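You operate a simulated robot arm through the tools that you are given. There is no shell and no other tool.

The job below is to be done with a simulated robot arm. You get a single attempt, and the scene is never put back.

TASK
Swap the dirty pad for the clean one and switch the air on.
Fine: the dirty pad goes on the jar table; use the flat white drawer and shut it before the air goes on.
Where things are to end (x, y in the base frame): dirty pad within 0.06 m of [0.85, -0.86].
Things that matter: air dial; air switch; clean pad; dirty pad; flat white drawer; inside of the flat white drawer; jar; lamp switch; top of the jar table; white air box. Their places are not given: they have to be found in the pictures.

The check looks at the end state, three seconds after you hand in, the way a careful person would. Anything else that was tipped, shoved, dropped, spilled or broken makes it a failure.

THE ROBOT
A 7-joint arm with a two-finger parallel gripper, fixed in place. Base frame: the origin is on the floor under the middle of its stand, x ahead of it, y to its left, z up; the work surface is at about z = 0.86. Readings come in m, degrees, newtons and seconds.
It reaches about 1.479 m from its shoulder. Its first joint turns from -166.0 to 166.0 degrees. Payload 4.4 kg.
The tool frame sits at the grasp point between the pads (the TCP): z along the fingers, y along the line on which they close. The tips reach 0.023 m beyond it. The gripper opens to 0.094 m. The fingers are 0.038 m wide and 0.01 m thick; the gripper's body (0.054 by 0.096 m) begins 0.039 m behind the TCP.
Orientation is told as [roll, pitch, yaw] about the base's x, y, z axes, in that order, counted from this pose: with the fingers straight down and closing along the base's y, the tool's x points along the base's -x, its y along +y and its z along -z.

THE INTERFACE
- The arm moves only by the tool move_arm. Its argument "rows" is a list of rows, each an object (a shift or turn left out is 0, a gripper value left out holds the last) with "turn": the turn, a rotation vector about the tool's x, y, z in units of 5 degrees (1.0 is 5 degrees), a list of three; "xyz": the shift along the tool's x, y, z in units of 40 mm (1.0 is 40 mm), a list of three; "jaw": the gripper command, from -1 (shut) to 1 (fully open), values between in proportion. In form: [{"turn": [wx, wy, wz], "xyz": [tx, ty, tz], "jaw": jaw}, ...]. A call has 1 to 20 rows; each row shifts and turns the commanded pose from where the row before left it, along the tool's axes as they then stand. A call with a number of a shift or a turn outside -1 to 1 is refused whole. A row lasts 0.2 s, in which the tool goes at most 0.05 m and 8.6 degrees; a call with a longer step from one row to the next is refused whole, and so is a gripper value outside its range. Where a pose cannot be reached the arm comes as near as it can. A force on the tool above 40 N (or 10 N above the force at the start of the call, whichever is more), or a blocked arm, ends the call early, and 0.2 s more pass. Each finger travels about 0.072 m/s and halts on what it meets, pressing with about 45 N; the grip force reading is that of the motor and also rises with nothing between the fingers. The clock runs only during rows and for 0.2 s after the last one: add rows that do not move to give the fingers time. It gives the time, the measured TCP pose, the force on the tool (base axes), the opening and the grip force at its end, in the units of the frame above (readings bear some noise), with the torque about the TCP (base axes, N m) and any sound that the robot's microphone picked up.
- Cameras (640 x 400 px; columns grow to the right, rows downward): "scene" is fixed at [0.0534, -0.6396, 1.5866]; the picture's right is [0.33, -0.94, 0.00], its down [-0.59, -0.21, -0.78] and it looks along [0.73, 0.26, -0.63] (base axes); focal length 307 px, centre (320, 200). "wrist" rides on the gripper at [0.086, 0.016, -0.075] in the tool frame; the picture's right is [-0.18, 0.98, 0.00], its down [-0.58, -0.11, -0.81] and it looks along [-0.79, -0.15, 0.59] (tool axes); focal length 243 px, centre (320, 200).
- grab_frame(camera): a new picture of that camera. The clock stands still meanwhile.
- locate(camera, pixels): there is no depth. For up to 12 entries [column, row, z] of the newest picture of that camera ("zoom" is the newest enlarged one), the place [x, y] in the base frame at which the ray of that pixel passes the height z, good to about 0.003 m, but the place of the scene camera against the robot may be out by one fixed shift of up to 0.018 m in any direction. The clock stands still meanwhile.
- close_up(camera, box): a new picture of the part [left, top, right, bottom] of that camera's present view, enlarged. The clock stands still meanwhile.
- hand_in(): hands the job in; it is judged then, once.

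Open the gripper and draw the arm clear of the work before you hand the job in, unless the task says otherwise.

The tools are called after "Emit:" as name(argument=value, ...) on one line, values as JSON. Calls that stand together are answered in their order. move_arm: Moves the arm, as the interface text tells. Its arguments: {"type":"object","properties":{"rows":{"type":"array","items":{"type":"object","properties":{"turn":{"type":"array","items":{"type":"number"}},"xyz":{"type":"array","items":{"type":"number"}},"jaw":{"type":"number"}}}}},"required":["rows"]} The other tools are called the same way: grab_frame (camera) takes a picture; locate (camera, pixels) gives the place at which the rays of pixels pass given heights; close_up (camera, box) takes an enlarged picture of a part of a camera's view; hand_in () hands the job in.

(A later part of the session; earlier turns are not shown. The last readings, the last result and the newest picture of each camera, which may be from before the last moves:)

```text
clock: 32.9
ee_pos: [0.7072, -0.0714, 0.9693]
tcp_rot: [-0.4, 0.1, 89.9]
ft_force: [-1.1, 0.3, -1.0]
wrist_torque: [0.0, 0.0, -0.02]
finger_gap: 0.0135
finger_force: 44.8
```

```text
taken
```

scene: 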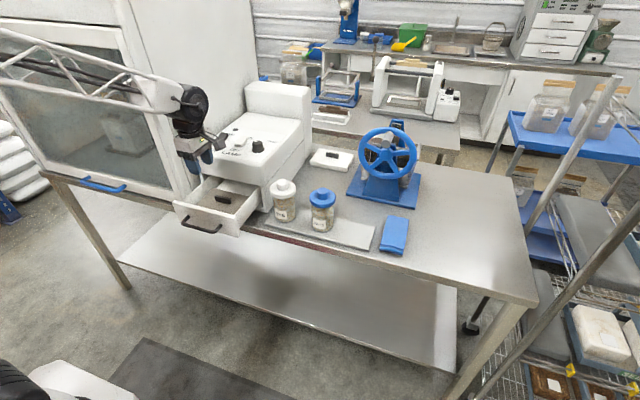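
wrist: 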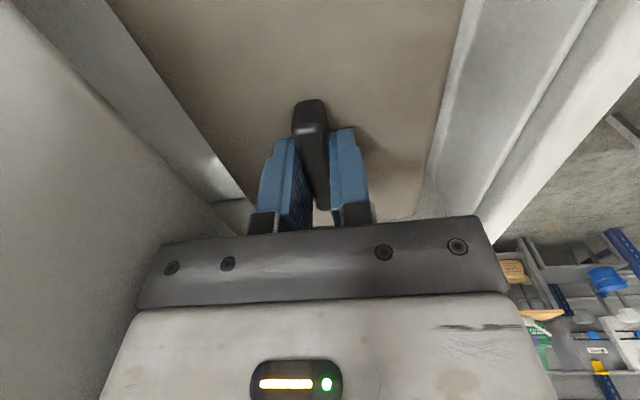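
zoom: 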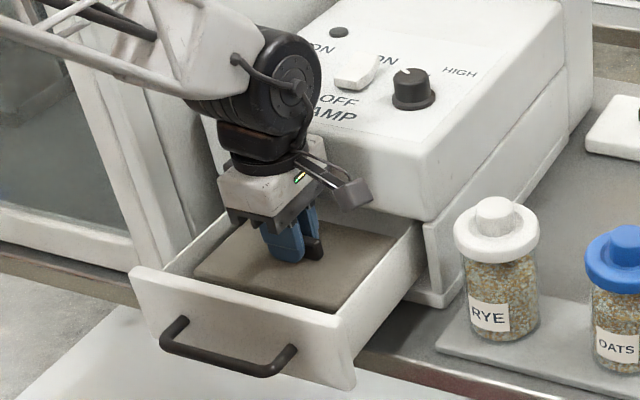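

The pad rises level. I shift 12 mm toward -x to clear the box front, then lift 25 mm more and check.

Emit:
move_arm(rows=[{"xyz": [0, 0.15, 0]}, {"xyz": [0, 0.15, 0]}, {"xyz": [0, 0, -0.3]}, {"xyz": [0, 0, -0.3]}, {}])

Emit:
close_up(camera="scene", box=[170, 120, 290, 240])

Emit:
grab_frame(camera="wrist")

```text
clock: 34.1
ee_pos: [0.6955, -0.0717, 0.9939]
tcp_rot: [-0.4, 0.1, 89.9]
ft_force: [-0.6, -0.3, -0.3]
wrist_torque: [-0.01, 0.0, 0.0]
finger_gap: 0.0135
finger_force: 45.3
```

```text
3.33 times, centred on (230, 180) of scene
```

zoom: 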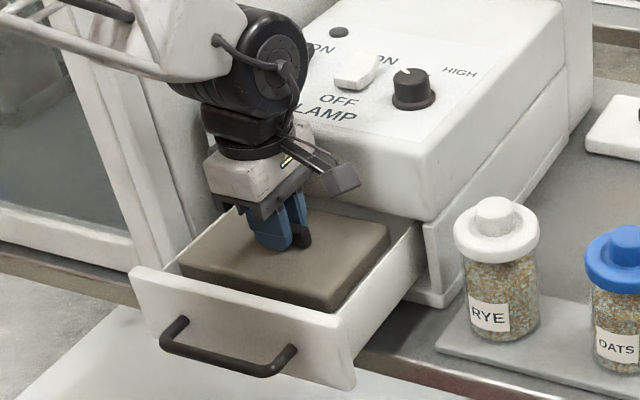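

```text
taken
```

wrist: 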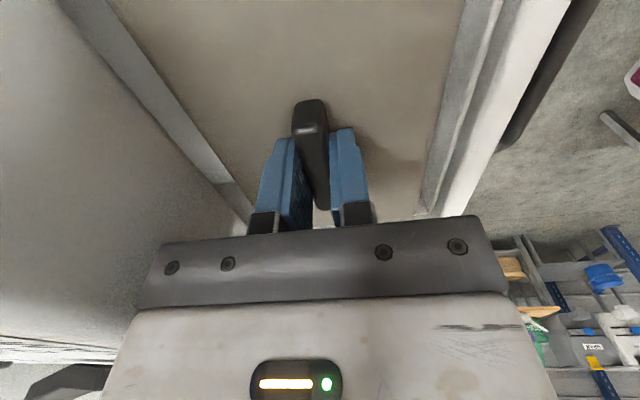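

Pad is clear of the box front by about 2 cm. I continue lifting straight up to z≈1.2.

Emit:
move_arm(rows=[{"xyz": [0, 0, -0.3]}, {"xyz": [0, 0, -0.4]}, {"xyz": [0, 0, -0.5]}, {"xyz": [0, 0, -0.7]}, {"xyz": [0, 0, -0.8]}, {"xyz": [0, 0, -0.8]}, {"xyz": [0, 0, -0.8]}, {"xyz": [0, 0, -0.7]}, {"xyz": [0, 0, -0.4]}, {}])

Emit:
grab_frame(camera="scene")

Emit:
grab_frame(camera="wrist")

```text
clock: 36.3
ee_pos: [0.6931, -0.0691, 1.2106]
tcp_rot: [-0.4, 0.1, 89.9]
ft_force: [0.2, 0.4, -1.2]
wrist_torque: [-0.02, 0.02, -0.01]
finger_gap: 0.0133
finger_force: 44.7
```

```text
taken
```

scene: 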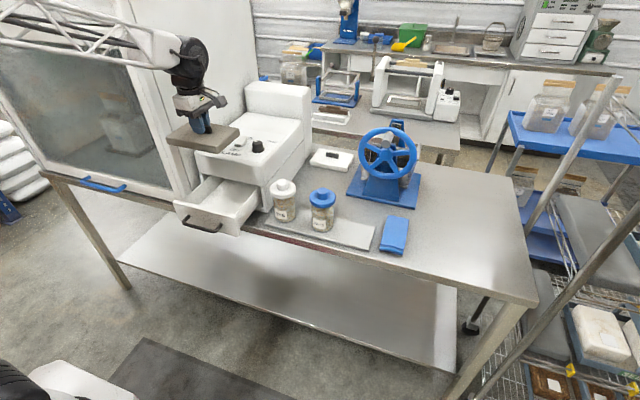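

```text
taken
```

wrist: 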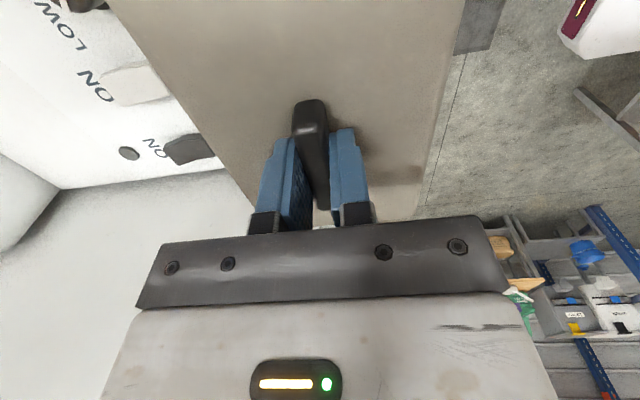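

The dirty pad hangs level and clear of everything. I carry it toward (0.85,-0.86) at this height, half the way first.

Emit:
move_arm(rows=[{"xyz": [0.5, 0, 0]}, {"xyz": [0.8, -0.1, 0]}, {"xyz": [0.95, -0.2, 0]}, {"xyz": [0.95, -0.2, 0]}, {"xyz": [0.95, -0.2, 0]}, {"xyz": [0.95, -0.2, 0]}, {"xyz": [0.95, -0.2, 0]}, {"xyz": [0.95, -0.2, 0]}, {"xyz": [0.95, -0.2, 0]}, {"xyz": [0.95, -0.2, 0]}, {"xyz": [0.7, -0.2, 0]}, {}])

Emit:
grab_frame(camera="scene")

```text
clock: 38.9
ee_pos: [0.7701, -0.4541, 1.2134]
tcp_rot: [-0.4, 0.0, 90.0]
ft_force: [-0.4, -0.3, -0.1]
wrist_torque: [-0.01, 0.0, 0.02]
finger_gap: 0.0133
finger_force: 45.6
```

```text
taken
```

scene: 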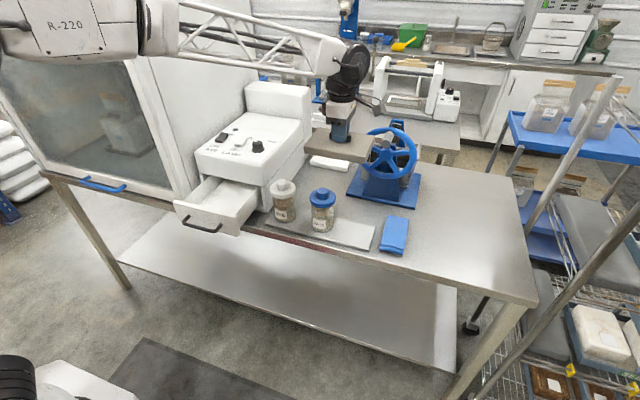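

Half way at (0.77,-0.454), all clear. I go on to (0.85,-0.86) at the same height.

Emit:
move_arm(rows=[{"xyz": [0.6, -0.1, 0]}, {"xyz": [0.95, -0.2, 0]}, {"xyz": [0.95, -0.2, 0]}, {"xyz": [0.95, -0.2, 0]}, {"xyz": [0.95, -0.2, 0]}, {"xyz": [0.95, -0.2, 0]}, {"xyz": [0.95, -0.2, 0]}, {"xyz": [0.95, -0.2, 0]}, {"xyz": [0.95, -0.2, 0]}, {"xyz": [0.95, -0.2, 0]}, {"xyz": [0.95, -0.1, 0]}, {}])

Emit:
grab_frame(camera="scene")

Emit:
grab_frame(camera="wrist")

```text
clock: 41.5
ee_pos: [0.8456, -0.8557, 1.211]
tcp_rot: [-0.4, 0.1, 90.0]
ft_force: [-0.5, 0.2, -1.0]
wrist_torque: [0.03, -0.01, -0.01]
finger_gap: 0.0133
finger_force: 45.0
```

```text
taken
```

scene: 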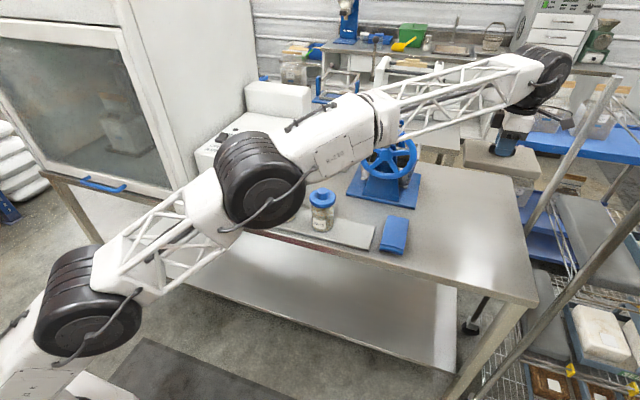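

```text
taken
```

wrist: 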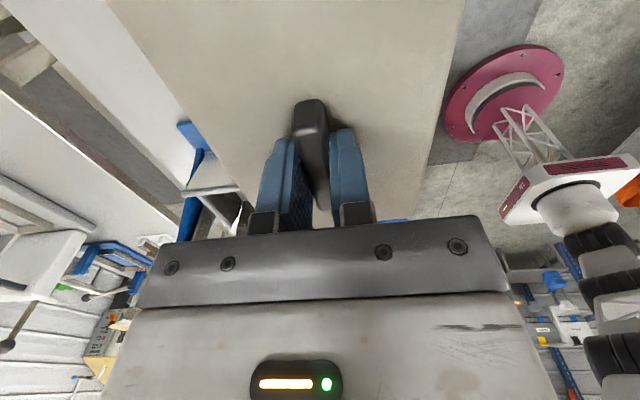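

The pad is over the target. I correct 4 mm and lower to TCP z≈0.95, watching the arm's clearance.

Emit:
move_arm(rows=[{"xyz": [0.1, -0.1, 0.4]}, {"xyz": [0, 0, 0.9]}, {"xyz": [0, 0, 0.9]}, {"xyz": [0, 0, 0.9]}, {"xyz": [0, 0, 0.9]}, {"xyz": [0, 0, 0.9]}, {"xyz": [0, 0, 0.9]}, {"xyz": [0, 0, 0.5]}, {}])

Emit:
grab_frame(camera="scene")

Emit:
grab_frame(camera="wrist")

```text
clock: 43.5
ee_pos: [0.8533, -0.8621, 0.962]
tcp_rot: [-0.4, 0.0, 89.8]
ft_force: [-0.1, 0.1, -1.2]
wrist_torque: [0.0, 0.0, -0.05]
finger_gap: 0.0134
finger_force: 44.8
```

```text
taken
```

scene: 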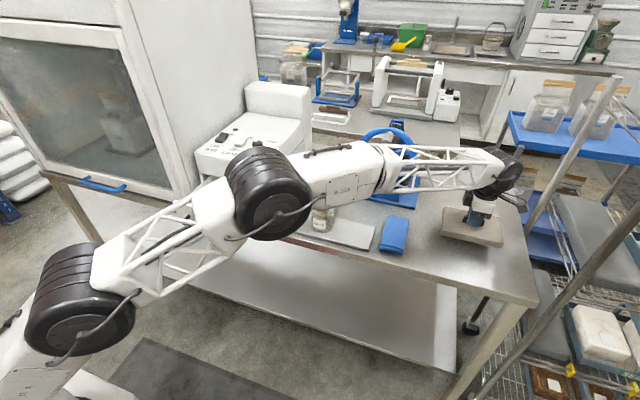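

```text
taken
```

wrist: 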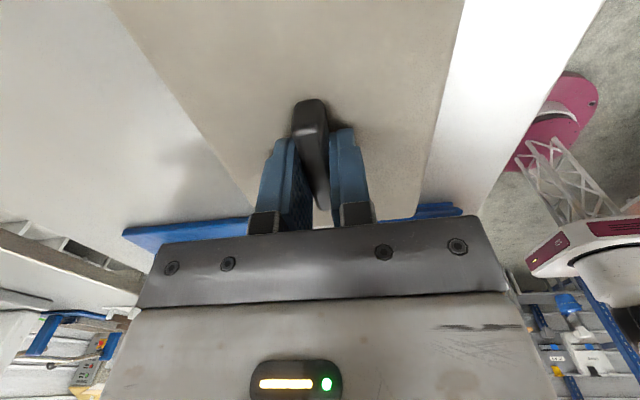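

The pad is a few cm over the clear right end of the table. I lower slowly until it touches.

Emit:
move_arm(rows=[{"xyz": [-0.02, 0.06, 0.2]}, {"xyz": [0, 0, 0.2]}, {"xyz": [0, 0, 0.2]}, {"xyz": [0, 0, 0.1]}, {"xyz": [0, 0, 0.1]}, {}])

Emit:
close_up(camera="scene", box=[420, 150, 540, 270])

```text
clock: 44.9
ee_pos: [0.8498, -0.8626, 0.9271]
tcp_rot: [-0.4, 0.2, 89.8]
ft_force: [0.0, 0.5, -0.3]
wrist_torque: [-0.02, 0.03, 0.02]
finger_gap: 0.0133
finger_force: 45.5
```

```text
3.33 times, centred on (480, 210) of scene
```

zoom: 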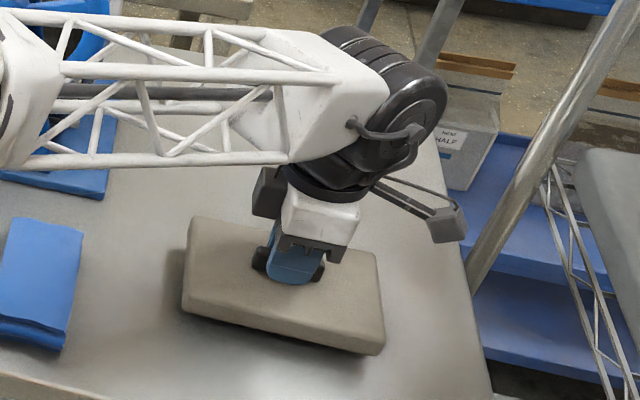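

Still slightly above the table (a shadow gap shows). I go down in 2 mm steps.

Emit:
move_arm(rows=[{"xyz": [0, 0, 0.06]}, {"xyz": [0, 0, 0.06]}, {"xyz": [0, 0, 0.06]}, {"xyz": [0, 0, 0.06]}])

Emit:
close_up(camera="scene", box=[420, 150, 540, 270])

```text
clock: 45.9
ee_pos: [0.8505, -0.8634, 0.9176]
tcp_rot: [-0.4, 0.1, 89.9]
ft_force: [0.8, 1.1, -0.8]
wrist_torque: [0.02, -0.01, 0.0]
finger_gap: 0.0132
finger_force: 45.1
```

```text
3.33 times, centred on (480, 210) of scene
```

zoom: 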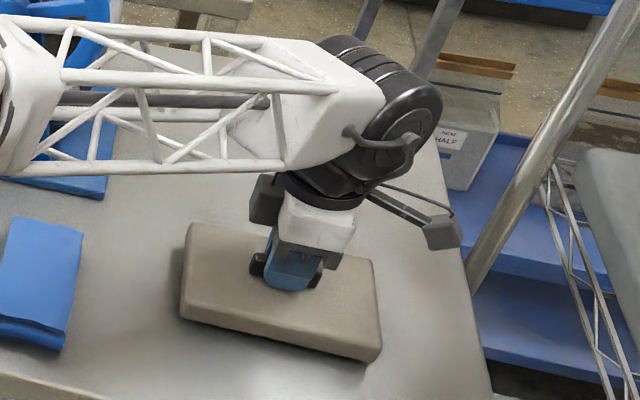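

The pad looks almost down but there is no contact force yet. I continue in 1.5 mm steps until the force shows.

Emit:
move_arm(rows=[{"xyz": [0, 0, 0.04]}, {"xyz": [0, 0, 0.04]}])

Emit:
move_arm(rows=[{"xyz": [0, 0, 0.04]}, {"xyz": [0, 0, 0.04]}])

```text
clock: 46.5
ee_pos: [0.8515, -0.8636, 0.9147]
tcp_rot: [-0.4, 0.1, 89.7]
ft_force: [0.3, 0.8, -0.5]
wrist_torque: [-0.01, -0.02, 0.01]
finger_gap: 0.0134
finger_force: 44.9
```

```text
clock: 47.1
ee_pos: [0.851, -0.861, 0.9127]
tcp_rot: [-0.4, 0.1, 89.9]
ft_force: [-0.4, 0.0, -0.9]
wrist_torque: [0.03, -0.01, 0.01]
finger_gap: 0.0136
finger_force: 44.8
```

Emit:
move_arm(rows=[{"xyz": [0, 0, 0.04]}, {"xyz": [0, 0, 0.04]}])

Emit:
close_up(camera="scene", box=[440, 200, 520, 260])

```text
clock: 47.7
ee_pos: [0.8515, -0.8618, 0.9104]
tcp_rot: [-0.4, 0.2, 89.9]
ft_force: [0.5, 0.6, 1.8]
wrist_torque: [0.12, 0.16, 0.0]
finger_gap: 0.0132
finger_force: 45.2
```

```text
6.67 times, centred on (480, 230) of scene
```

zoom: 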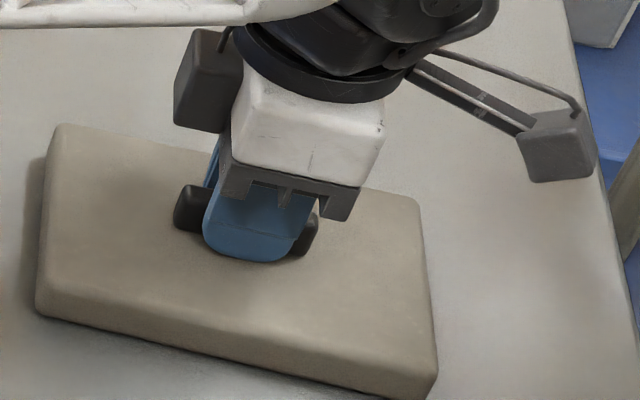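

First contact shows (Fz 1.8 N, torque 0.16). I go 1 mm more and then open the jaw part way to release.

Emit:
move_arm(rows=[{"xyz": [0, 0, 0.025]}, {"jaw": -0.1}, {"jaw": -0.1}, {"jaw": -0.1}, {}])

Emit:
close_up(camera="scene", box=[420, 170, 540, 270])

```text
clock: 48.9
ee_pos: [0.8518, -0.8634, 0.9081]
tcp_rot: [-0.5, 0.1, 89.7]
ft_force: [0.9, -0.4, 8.9]
wrist_torque: [0.05, 0.18, 0.07]
finger_gap: 0.0418
finger_force: 0.1
```

```text
4.00 times, centred on (480, 220) of scene
```

zoom: 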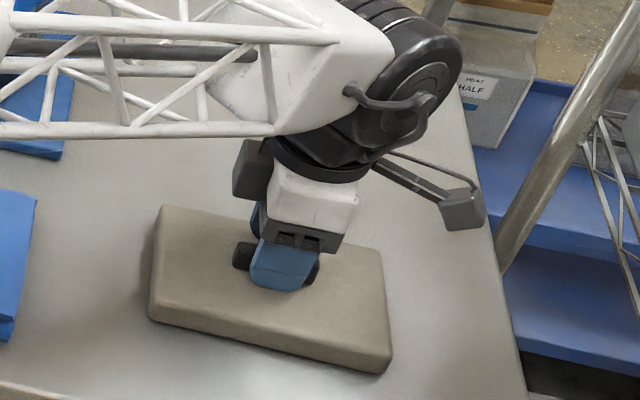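

The pad rests on the table with the fingers open. I rise straight up, correct the 0.5° roll, and look.

Emit:
move_arm(rows=[{"xyz": [0, 0, -0.3]}, {"xyz": [0, 0, -0.5]}, {"xyz": [0, 0, -0.8]}, {"xyz": [0, 0, -0.9], "turn": [-0.1, 0, 0]}, {"xyz": [0, 0, -0.9]}, {"xyz": [0, 0, -0.9]}, {"xyz": [0, 0, -0.9]}, {"xyz": [0, 0, -0.9]}, {"xyz": [0, 0, -0.9]}, {}])

Emit:
grab_frame(camera="scene")

Emit:
grab_frame(camera="wrist")

```text
clock: 51.1
ee_pos: [0.8484, -0.8607, 1.1879]
tcp_rot: [0.0, 0.1, 89.8]
ft_force: [-0.4, -0.4, -0.4]
wrist_torque: [-0.02, 0.03, 0.02]
finger_gap: 0.0425
finger_force: 0.0
```

```text
taken
```

scene: 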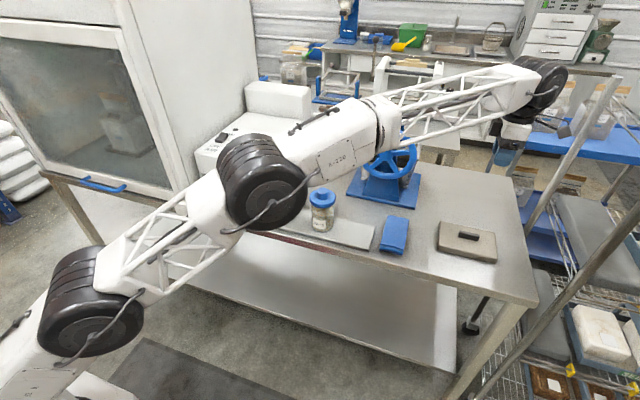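

```text
taken
```

wrist: 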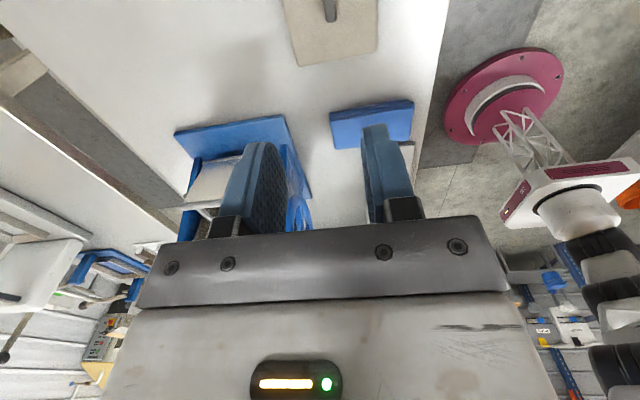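

The dirty pad lies flat at about (465,242) in the scene. Now the clean pad: I locate the wheel device's base and the pad's edges to judge gripper clearance.

Emit:
locate(camera="wrist", pixels=[[175, 132, 0.87], [285, 116, 0.87], [312, 195, 0.87], [333, 112, 0.87], [412, 102, 0.87]])

Emit:
locate(camera="scene", pixels=[[347, 196, 0.86], [410, 209, 0.86], [420, 178, 0.86], [468, 237, 0.905], [440, 222, 0.887], [496, 236, 0.887], [495, 262, 0.86], [437, 246, 0.86]])

```text
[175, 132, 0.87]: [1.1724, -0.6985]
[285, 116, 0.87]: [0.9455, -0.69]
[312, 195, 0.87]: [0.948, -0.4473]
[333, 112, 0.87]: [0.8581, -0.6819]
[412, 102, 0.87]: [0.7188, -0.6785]
```

```text
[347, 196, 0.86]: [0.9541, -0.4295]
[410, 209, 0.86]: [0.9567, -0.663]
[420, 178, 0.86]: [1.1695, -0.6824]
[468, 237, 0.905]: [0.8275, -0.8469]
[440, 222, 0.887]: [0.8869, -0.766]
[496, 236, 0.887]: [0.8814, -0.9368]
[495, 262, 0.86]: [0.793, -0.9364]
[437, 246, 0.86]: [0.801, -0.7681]
```

Comparing the wheel base in both cameras, the scene camera needs a shift of about (-0.003,-0.017); the dirty pad is well within tolerance. I rise, then turn the tool back to yaw 0 so the camera will face +x and stay clear of the wheel.

Emit:
move_arm(rows=[{"xyz": [0, 0, -0.9], "jaw": 0.7}, {"xyz": [0, 0, -0.9], "turn": [0, 0, 1]}, {"xyz": [0, 0, -0.9], "turn": [0, 0, 1]}, {"turn": [0, 0, 1]}, {"turn": [0, 0, 1]}, {"turn": [0, 0, 1]}, {"turn": [0, 0, 1]}, {"turn": [0, 0, 1]}, {"turn": [0, 0, 1]}, {"turn": [0, 0, 1]}, {"turn": [0, 0, 1]}, {"turn": [0, 0, 1]}, {"turn": [0, 0, 1]}, {"turn": [0, 0, 1]}, {"turn": [0, 0, 1]}, {"turn": [0, 0, 1]}, {"turn": [0, 0, 1]}, {"turn": [0, 0, 1]}, {"turn": [0, 0, 1]}, {}])

Emit:
grab_frame(camera="scene")

```text
clock: 55.3
ee_pos: [0.839, -0.8515, 1.2885]
tcp_rot: [-0.1, 0.1, -0.2]
ft_force: [0.2, -0.7, 0.3]
wrist_torque: [-0.01, 0.04, 0.01]
finger_gap: 0.0797
finger_force: 0.1
out of reach, approached as far as the arm can: row 3
```

```text
taken
```

scene: 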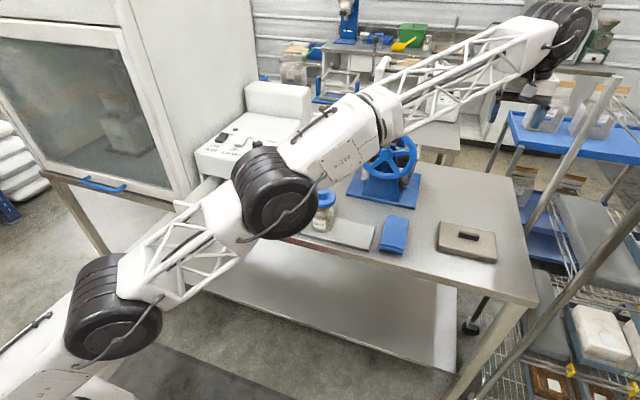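

Yaw is back to 0 and the arm is near its stretch limit here. I move to about (0.95,-0.29,1.25), passing above the wheel, to look at the clean pad.

Emit:
move_arm(rows=[{"xyz": [0.1, 0.6, 0]}, {"xyz": [0, 0.95, 0]}, {"xyz": [0, 0.95, 0]}, {"xyz": [0, 0.95, 0]}, {"xyz": [-0.1, 0.95, 0]}, {"xyz": [-0.2, 0.95, 0]}, {"xyz": [-0.2, 0.95, 0]}, {"xyz": [-0.2, 0.95, 0]}, {"xyz": [-0.2, 0.95, 0]}, {"xyz": [-0.2, 0.95, 0]}, {"xyz": [-0.3, 0.95, 0]}, {"xyz": [-0.3, 0.95, 0]}, {"xyz": [-0.3, 0.95, 0]}, {"xyz": [-0.3, 0.95, 0.3]}, {"xyz": [-0.3, 0.95, 0.7]}, {}])

Emit:
grab_frame(camera="scene")

Emit:
grab_frame(camera="wrist")

```text
clock: 58.7
ee_pos: [0.9408, -0.2979, 1.2524]
tcp_rot: [-0.1, 0.1, -0.2]
ft_force: [-1.6, 0.0, 0.6]
wrist_torque: [-0.01, 0.01, 0.0]
finger_gap: 0.0801
finger_force: 0.0
```

```text
taken
```

scene: 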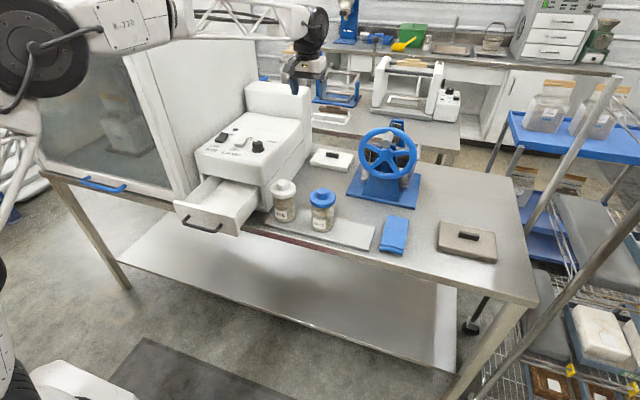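

```text
taken
```

wrist: 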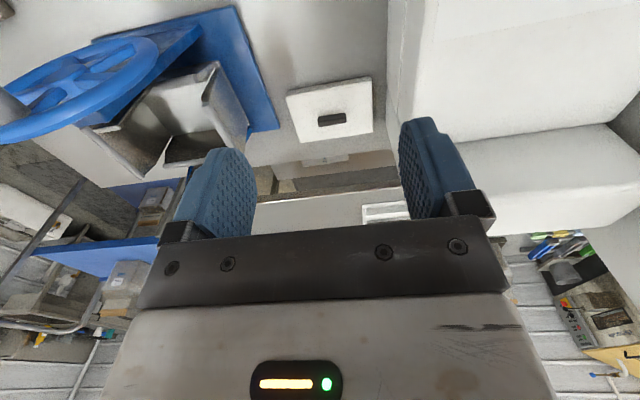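

The clean pad shows at (330,108) with its tab at (331,118). I enlarge it and locate its edges and tab.

Emit:
close_up(camera="wrist", box=[260, 50, 420, 180])

Emit:
locate(camera="wrist", pixels=[[286, 94, 0.887], [369, 76, 0.887], [373, 130, 0.887], [303, 142, 0.887], [318, 118, 0.907], [346, 116, 0.907], [332, 117, 0.907], [388, 100, 0.86], [412, 140, 1.0], [277, 128, 0.86]])

```text
3.08 times, centred on (340, 115) of wrist
```

zoom: 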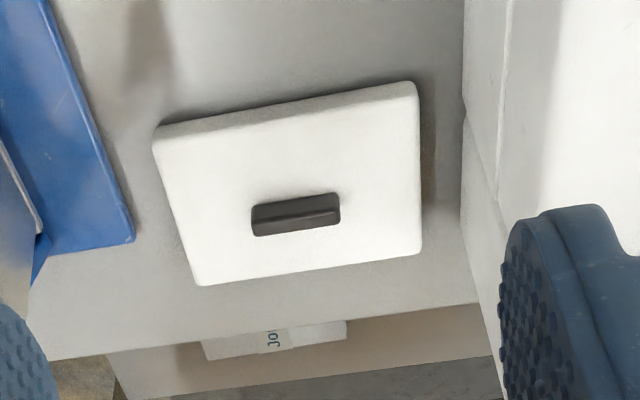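

```text
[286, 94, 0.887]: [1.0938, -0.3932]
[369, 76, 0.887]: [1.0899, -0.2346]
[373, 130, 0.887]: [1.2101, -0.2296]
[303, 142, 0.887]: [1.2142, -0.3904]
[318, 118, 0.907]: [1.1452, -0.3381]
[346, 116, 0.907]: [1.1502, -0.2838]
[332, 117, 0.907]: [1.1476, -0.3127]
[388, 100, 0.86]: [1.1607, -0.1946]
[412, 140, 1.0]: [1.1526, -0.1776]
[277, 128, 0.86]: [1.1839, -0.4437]
```

Clean pad: x 1.092-1.212, y -0.392..-0.232, tab centre about (1.149,-0.312) and ~55 mm long. I move over it and descend to z≈1.03, jaw full open.

Emit:
move_arm(rows=[{"xyz": [-0.867, -0.06, 0], "jaw": 0.95}, {"xyz": [-0.867, -0.06, 0]}, {"xyz": [-0.867, -0.06, 0]}, {"xyz": [-0.867, -0.06, 0]}, {"xyz": [-0.867, -0.06, 0]}, {"xyz": [-0.867, -0.06, 0.2]}, {"xyz": [0, 0, 0.8]}, {"xyz": [0, 0, 0.9]}, {"xyz": [0, 0, 0.9]}, {"xyz": [0, 0, 0.9]}, {"xyz": [0, 0, 0.9]}, {"xyz": [0, 0, 0.8]}, {}])

Emit:
grab_frame(camera="scene")

Emit:
grab_frame(camera="wrist")

```text
clock: 61.5
ee_pos: [1.152, -0.3105, 1.0351]
tcp_rot: [-0.1, 0.1, 0.0]
ft_force: [-0.1, 0.3, 0.9]
wrist_torque: [0.01, -0.02, 0.0]
finger_gap: 0.0919
finger_force: 0.0
```

```text
taken
```

scene: 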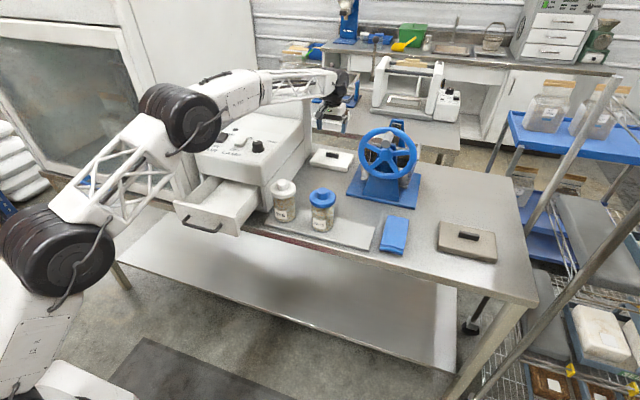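

```text
taken
```

wrist: 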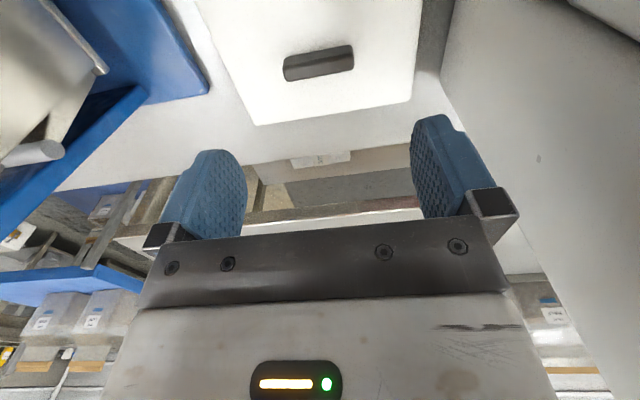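

The tab is centred between the fingers at (318,63). I check the arm's clearance next to the box tower before going lower.

Emit:
close_up(camera="scene", box=[230, 50, 390, 190])

Emit:
locate(camera="wrist", pixels=[[284, 70, 0.907], [353, 58, 0.907], [318, 64, 0.907], [318, 64, 0.897], [440, 85, 0.86], [258, 124, 0.887], [412, 102, 0.887]])

```text
2.86 times, centred on (310, 120) of scene
```

zoom: 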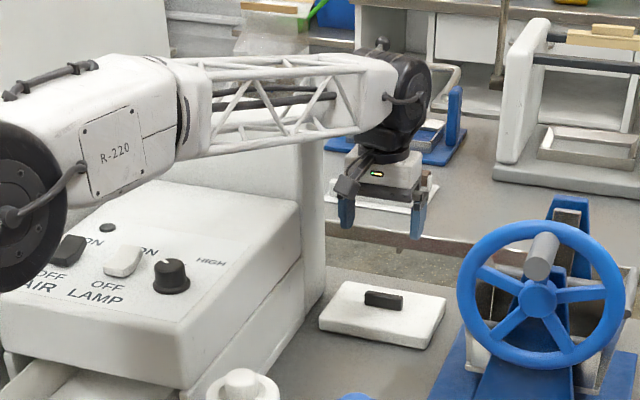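

```text
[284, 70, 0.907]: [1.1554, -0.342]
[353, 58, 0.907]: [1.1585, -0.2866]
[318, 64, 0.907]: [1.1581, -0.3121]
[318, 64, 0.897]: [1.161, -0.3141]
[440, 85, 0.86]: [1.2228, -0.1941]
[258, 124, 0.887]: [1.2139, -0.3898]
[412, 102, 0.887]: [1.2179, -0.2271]
```

Clear. The tab is at about (1.156,-0.313); I shift a few mm and descend to z≈0.93, then look.

Emit:
move_arm(rows=[{"xyz": [-0.1, -0.06, 0.5]}, {"xyz": [0, 0, 0.8]}, {"xyz": [0, 0, 0.8]}, {"xyz": [0, 0, 0.45]}, {}])

Emit:
grab_frame(camera="wrist")

Emit:
close_up(camera="scene", box=[250, 60, 390, 180])

```text
clock: 62.7
ee_pos: [1.155, -0.3127, 0.93]
tcp_rot: [-0.1, 0.1, -0.1]
ft_force: [-0.4, -1.3, 0.4]
wrist_torque: [-0.04, -0.02, -0.01]
finger_gap: 0.092
finger_force: 0.0
```

```text
taken
```

wrist: 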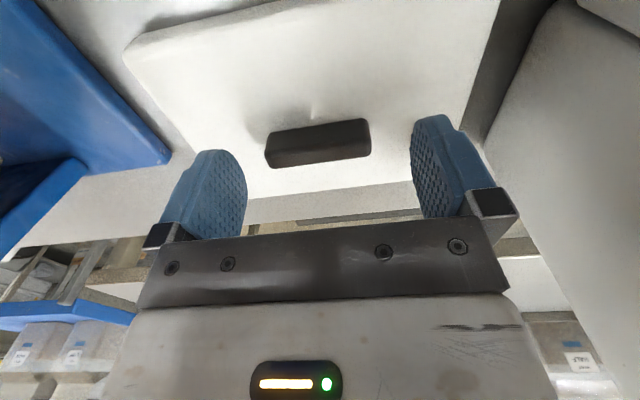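

```text
3.33 times, centred on (320, 120) of scene
```

zoom: 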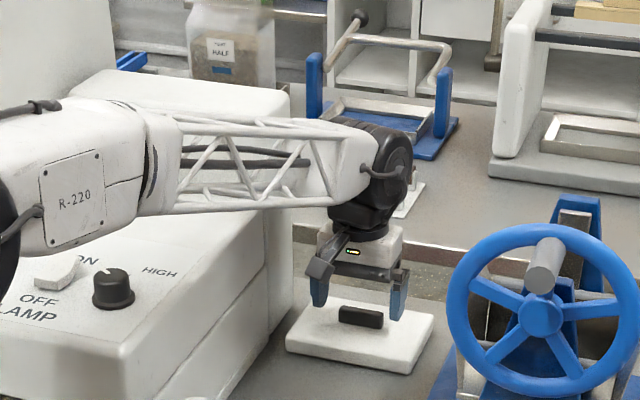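

The tab now lies between the fingers just below. I descend in 4 mm steps to about z=0.914.

Emit:
move_arm(rows=[{"xyz": [0, 0, 0.1]}, {"xyz": [0, 0, 0.1]}, {"xyz": [0, 0, 0.1]}, {"xyz": [0, 0, 0.08]}, {}])

Emit:
close_up(camera="wrist", box=[140, 40, 500, 250])

Emit:
close_up(camera="scene", box=[300, 110, 380, 180])

```text
clock: 63.9
ee_pos: [1.1523, -0.3118, 0.9151]
tcp_rot: [-0.1, 0.1, -0.1]
ft_force: [-0.7, -0.5, 0.6]
wrist_torque: [0.0, 0.01, -0.01]
finger_gap: 0.0917
finger_force: 0.0
```

```text
1.78 times, centred on (320, 145) of wrist
```

zoom: 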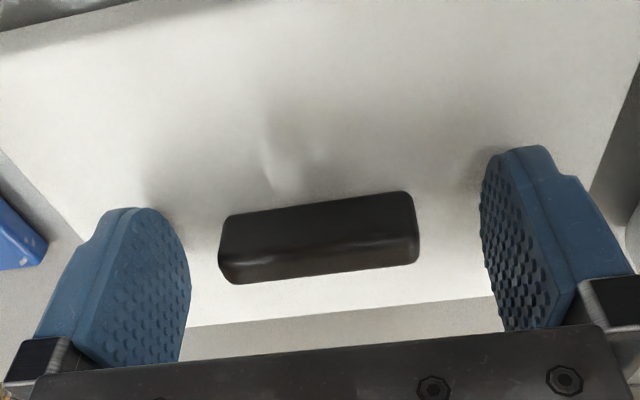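

```text
5.71 times, centred on (340, 145) of scene
```

zoom: 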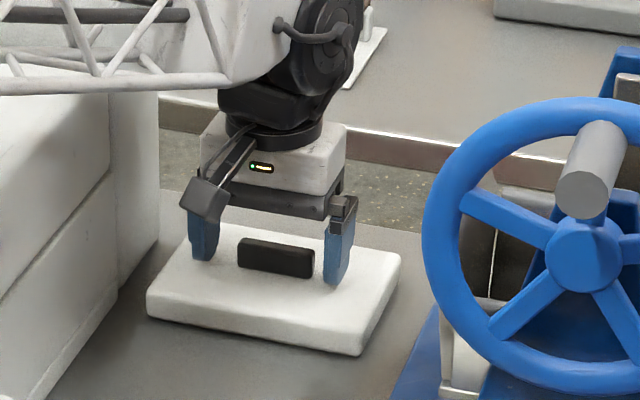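

The tab is centred between the fingers with tips just above the pad. I close on it.

Emit:
move_arm(rows=[{"jaw": -1}, {"jaw": -1}, {"jaw": -1}, {"jaw": -1}])

Emit:
close_up(camera="wrist", box=[140, 40, 500, 250])

```text
clock: 64.9
ee_pos: [1.154, -0.3127, 0.9149]
tcp_rot: [-0.1, 0.1, -0.1]
ft_force: [1.4, 0.1, 0.2]
wrist_torque: [0.04, -0.03, 0.06]
finger_gap: 0.0591
finger_force: 45.3
```

```text
1.78 times, centred on (320, 145) of wrist
```

zoom: 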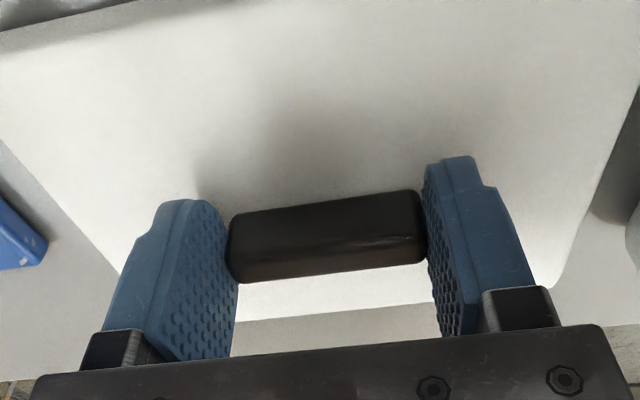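

The tab is held end to end (gap 59 mm). I lift 20 mm slowly and check that the pad comes up level.

Emit:
move_arm(rows=[{"xyz": [0, 0, -0.15]}, {"xyz": [0, 0, -0.2]}, {"xyz": [0, 0, -0.2]}, {}])

Emit:
close_up(camera="scene", box=[290, 90, 390, 190])

Emit:
grab_frame(camera="wrist")

```text
clock: 65.9
ee_pos: [1.1535, -0.3139, 0.9381]
tcp_rot: [0.0, 0.1, -0.2]
ft_force: [-0.3, -1.3, -1.1]
wrist_torque: [-0.03, -0.02, 0.0]
finger_gap: 0.059
finger_force: 45.0
```

```text
4.00 times, centred on (340, 140) of scene
```

zoom: 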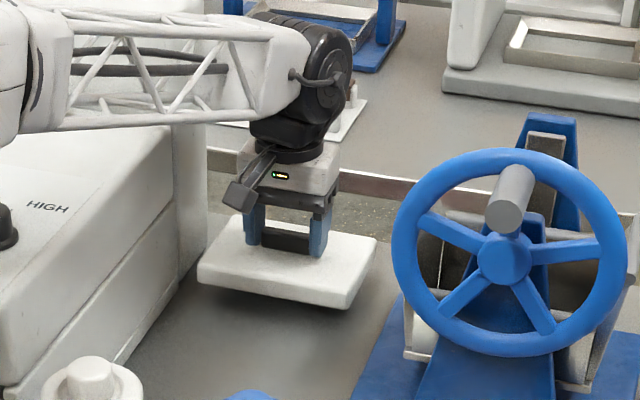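

```text
taken
```

wrist: 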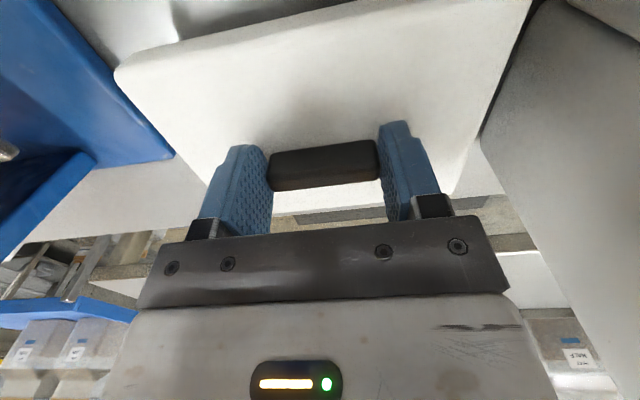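

The clean pad hangs level. I lift it to about z=1.22.

Emit:
move_arm(rows=[{"xyz": [0, 0, -0.5]}, {"xyz": [0, 0, -0.9]}, {"xyz": [0, 0, -0.9]}, {"xyz": [0, 0, -0.9]}, {"xyz": [0, 0, -0.9]}, {"xyz": [0, 0, -0.9]}, {"xyz": [0, 0, -0.9]}, {"xyz": [0, 0, -0.9]}, {"xyz": [0.3, 0, -0.3]}, {}])

Emit:
grab_frame(camera="scene")

```text
clock: 68.1
ee_pos: [1.1414, -0.3134, 1.2217]
tcp_rot: [-0.2, -0.1, -0.3]
ft_force: [0.1, -0.3, -0.8]
wrist_torque: [-0.01, 0.0, -0.01]
finger_gap: 0.0593
finger_force: 44.5
```

```text
taken
```

scene: 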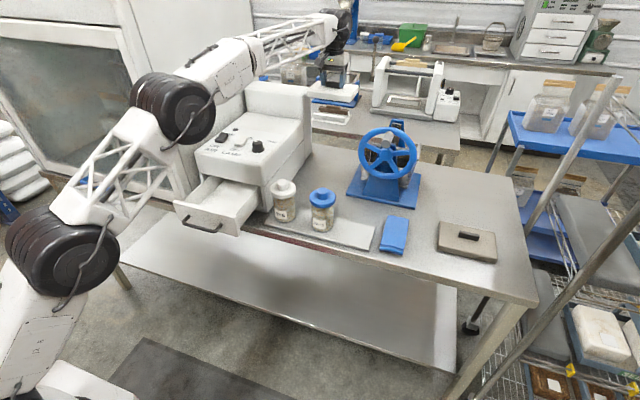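

All clear. I bring the pad back at this height along -x and then across to above the open drawer, near (0.693,-0.072).

Emit:
move_arm(rows=[{"xyz": [0.6, 0, 0]}, {"xyz": [0.95, 0, 0]}, {"xyz": [0.95, 0, 0]}, {"xyz": [0.95, 0, 0]}, {"xyz": [0.95, 0, 0]}, {"xyz": [0.95, 0, 0]}, {"xyz": [0.95, 0, 0]}, {"xyz": [0.95, 0, 0]}, {"xyz": [0.95, 0.35, 0]}, {"xyz": [0.9, 0.4, 0]}, {"xyz": [0.9, 0.5, 0]}, {"xyz": [0.9, 0.5, 0]}, {"xyz": [0.25, 0.9, 0]}, {"xyz": [0, 0.9, 0]}, {"xyz": [0, 0.9, 0]}, {"xyz": [0, 0.9, 0]}, {"xyz": [0, 0.65, 0]}, {}])

Emit:
grab_frame(camera="scene")

Emit:
grab_frame(camera="wrist")

```text
clock: 71.9
ee_pos: [0.6964, -0.0716, 1.2202]
tcp_rot: [-0.1, 0.1, -0.2]
ft_force: [-0.5, 0.1, -0.9]
wrist_torque: [0.0, 0.02, -0.01]
finger_gap: 0.0593
finger_force: 44.9
```

```text
taken
```

scene: 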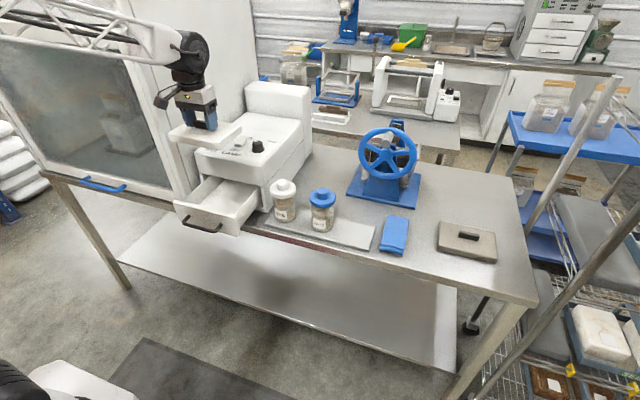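

```text
taken
```

wrist: 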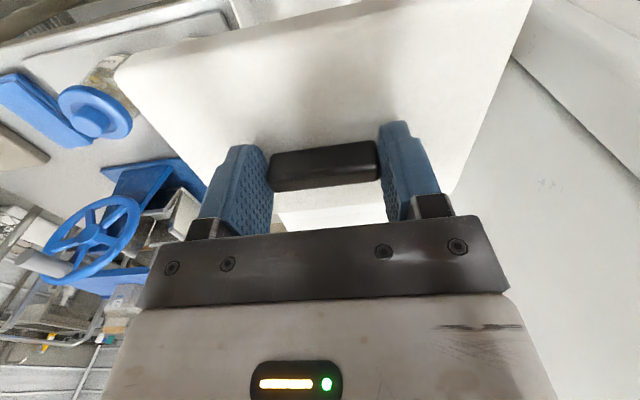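

Over the drawer. I shift 3 mm to -x and lower to TCP z≈1.06 (pad bottom just above the drawer walls), then look.

Emit:
move_arm(rows=[{"xyz": [0.075, 0, 0.5]}, {"xyz": [0, 0, 0.8]}, {"xyz": [0, 0, 0.8]}, {"xyz": [0, 0, 0.8]}, {"xyz": [0, 0, 0.8]}, {"xyz": [0, 0, 0.3]}, {}])

Emit:
close_up(camera="scene", box=[150, 90, 310, 250])

Emit:
grab_frame(camera="wrist")

```text
clock: 73.0
ee_pos: [0.6937, -0.0715, 1.1075]
tcp_rot: [-0.1, -0.5, -0.1]
ft_force: [-0.4, -0.5, 3.9]
wrist_torque: [-0.23, -0.34, 0.0]
finger_gap: 0.0591
finger_force: 44.7
stopped in row 5: the force on the tool passed its limit at 47 N (the readings are from after the stop); the commanded pose is now the measured one
```

```text
2.50 times, centred on (230, 170) of scene
```

zoom: 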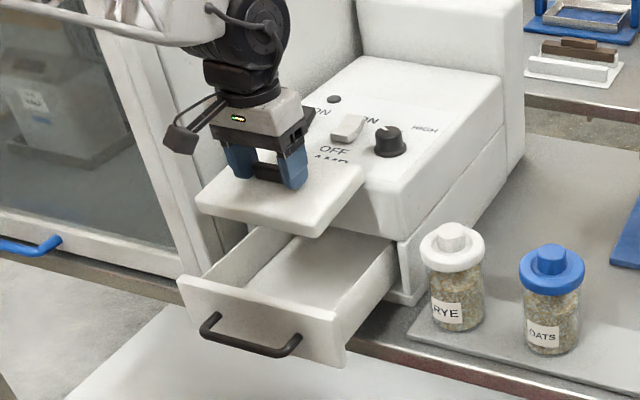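

```text
taken
```

wrist: 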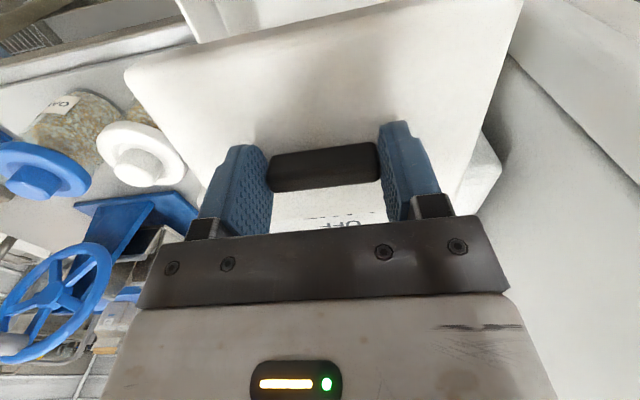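

The pad's rear edge touched the panel's front top edge (contact at about +0.06..0.09 m in x), so the box's upper front is nearer than I took it. I rise 10 mm, undo the 0.5° pitch, and shift 8 mm to -x.

Emit:
move_arm(rows=[{"xyz": [0, 0, -0.25]}, {"turn": [0, 0.1, 0]}, {"xyz": [0.2, 0, 0]}, {}])

Emit:
close_up(camera="scene", box=[180, 120, 280, 220])

Emit:
close_up(camera="wrist", box=[120, 0, 540, 240])

```text
clock: 74.0
ee_pos: [0.686, -0.0715, 1.1164]
tcp_rot: [-0.2, 0.0, -0.1]
ft_force: [-0.5, -0.2, -1.3]
wrist_torque: [-0.01, 0.02, -0.02]
finger_gap: 0.0589
finger_force: 44.5
```

```text
4.00 times, centred on (230, 170) of scene
```

zoom: 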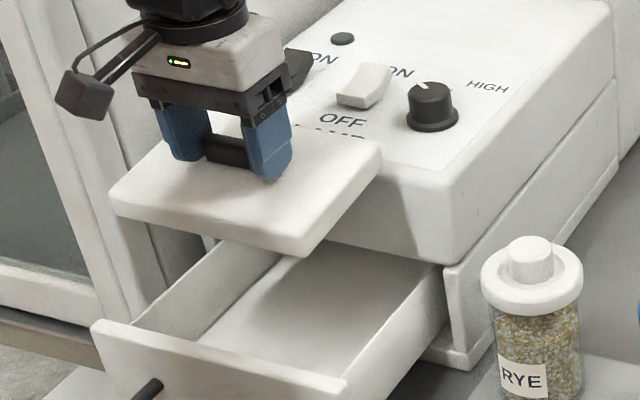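

```text
1.52 times, centred on (330, 120) of wrist
```

zoom: 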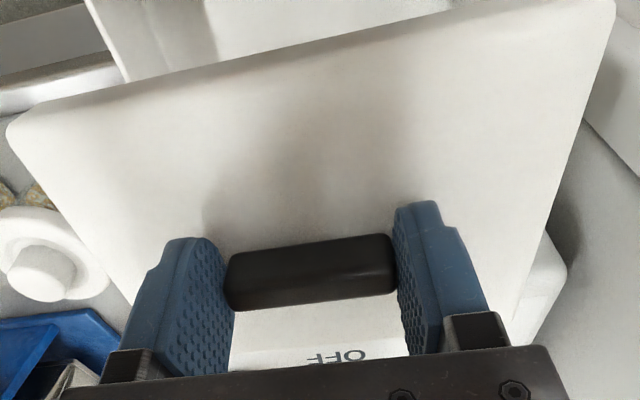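

I locate the visible corner of the box's top (near (490,163) in the wrist view) and the pad's rear edge to quantify the remaining overlap.

Emit:
grab_frame(camera="wrist")

Emit:
locate(camera="wrist", pixels=[[490, 150, 1.06], [493, 165, 1.06], [485, 138, 1.06], [480, 135, 1.0], [450, 195, 1.0925], [300, 215, 1.0925], [123, 78, 1.0925], [522, 0, 1.0925], [326, 223, 1.0925]])

Emit:
close_up(camera="wrist", box=[240, 150, 540, 240])

```text
taken
```

wrist: 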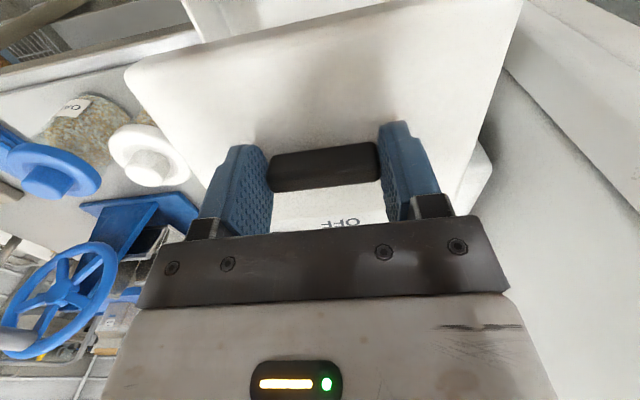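

```text
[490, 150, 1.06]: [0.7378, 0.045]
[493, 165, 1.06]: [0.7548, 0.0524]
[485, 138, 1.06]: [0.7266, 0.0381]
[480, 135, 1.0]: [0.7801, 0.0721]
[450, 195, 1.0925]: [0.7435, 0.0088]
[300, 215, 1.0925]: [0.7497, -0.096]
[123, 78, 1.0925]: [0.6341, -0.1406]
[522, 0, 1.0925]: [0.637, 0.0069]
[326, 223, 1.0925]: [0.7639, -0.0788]
```

```text
2.13 times, centred on (390, 195) of wrist
```

zoom: 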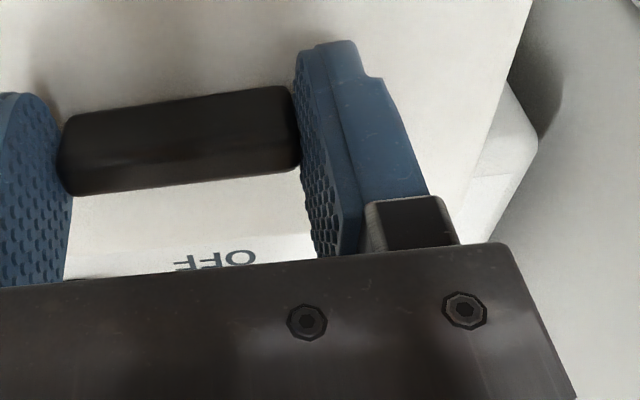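

The pad spans x≈0.635..0.753 now (its centre is 7 mm ahead of the TCP). I shift 5 mm more to -x and lower slowly to TCP z≈1.045, watching the force.

Emit:
move_arm(rows=[{"xyz": [0.125, 0, 0]}, {"xyz": [0, 0, 0.25]}, {"xyz": [0, 0, 0.25]}, {"xyz": [0, 0, 0.3]}, {"xyz": [0, 0, 0.3]}, {"xyz": [0, 0, 0.3]}, {"xyz": [0, 0, 0.3]}, {}])

Emit:
close_up(camera="scene", box=[170, 130, 290, 250])

Emit:
grab_frame(camera="wrist")

```text
clock: 75.8
ee_pos: [0.6817, -0.0712, 1.0488]
tcp_rot: [-0.3, 0.0, -0.2]
ft_force: [-0.3, -0.5, -0.9]
wrist_torque: [0.01, -0.02, 0.0]
finger_gap: 0.0589
finger_force: 45.1
```

```text
3.33 times, centred on (230, 190) of scene
```

zoom: 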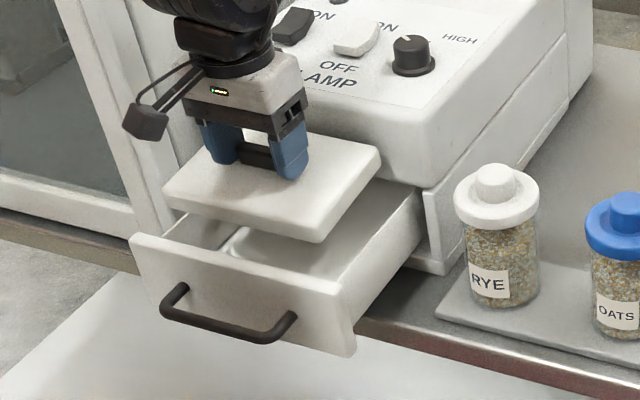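

```text
taken
```

wrist: 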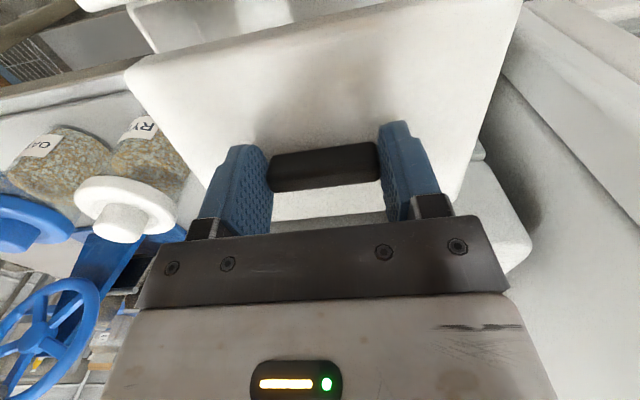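

Past the panel edge without contact. I lower 45 mm more in small steps into the drawer and look.

Emit:
move_arm(rows=[{"xyz": [0, 0, 0.15]}, {"xyz": [0, 0, 0.15]}, {"xyz": [0, 0, 0.15]}, {"xyz": [0, 0, 0.15]}, {"xyz": [0, 0, 0.15]}, {"xyz": [0, 0, 0.15]}, {"xyz": [0, 0, 0.15]}, {}])

Emit:
close_up(camera="scene", box=[170, 130, 290, 250])

Emit:
grab_frame(camera="wrist")

```text
clock: 77.6
ee_pos: [0.6805, -0.0715, 1.0073]
tcp_rot: [-0.2, -0.1, -0.1]
ft_force: [0.6, 0.1, -0.5]
wrist_torque: [0.04, 0.0, 0.03]
finger_gap: 0.0588
finger_force: 44.7
```

```text
3.33 times, centred on (230, 190) of scene
```

zoom: 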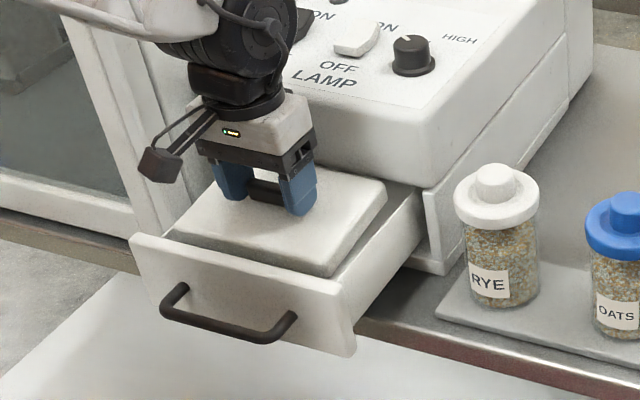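

```text
taken
```

wrist: 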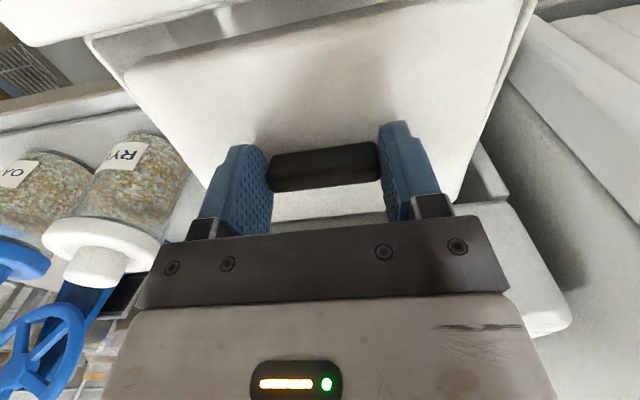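

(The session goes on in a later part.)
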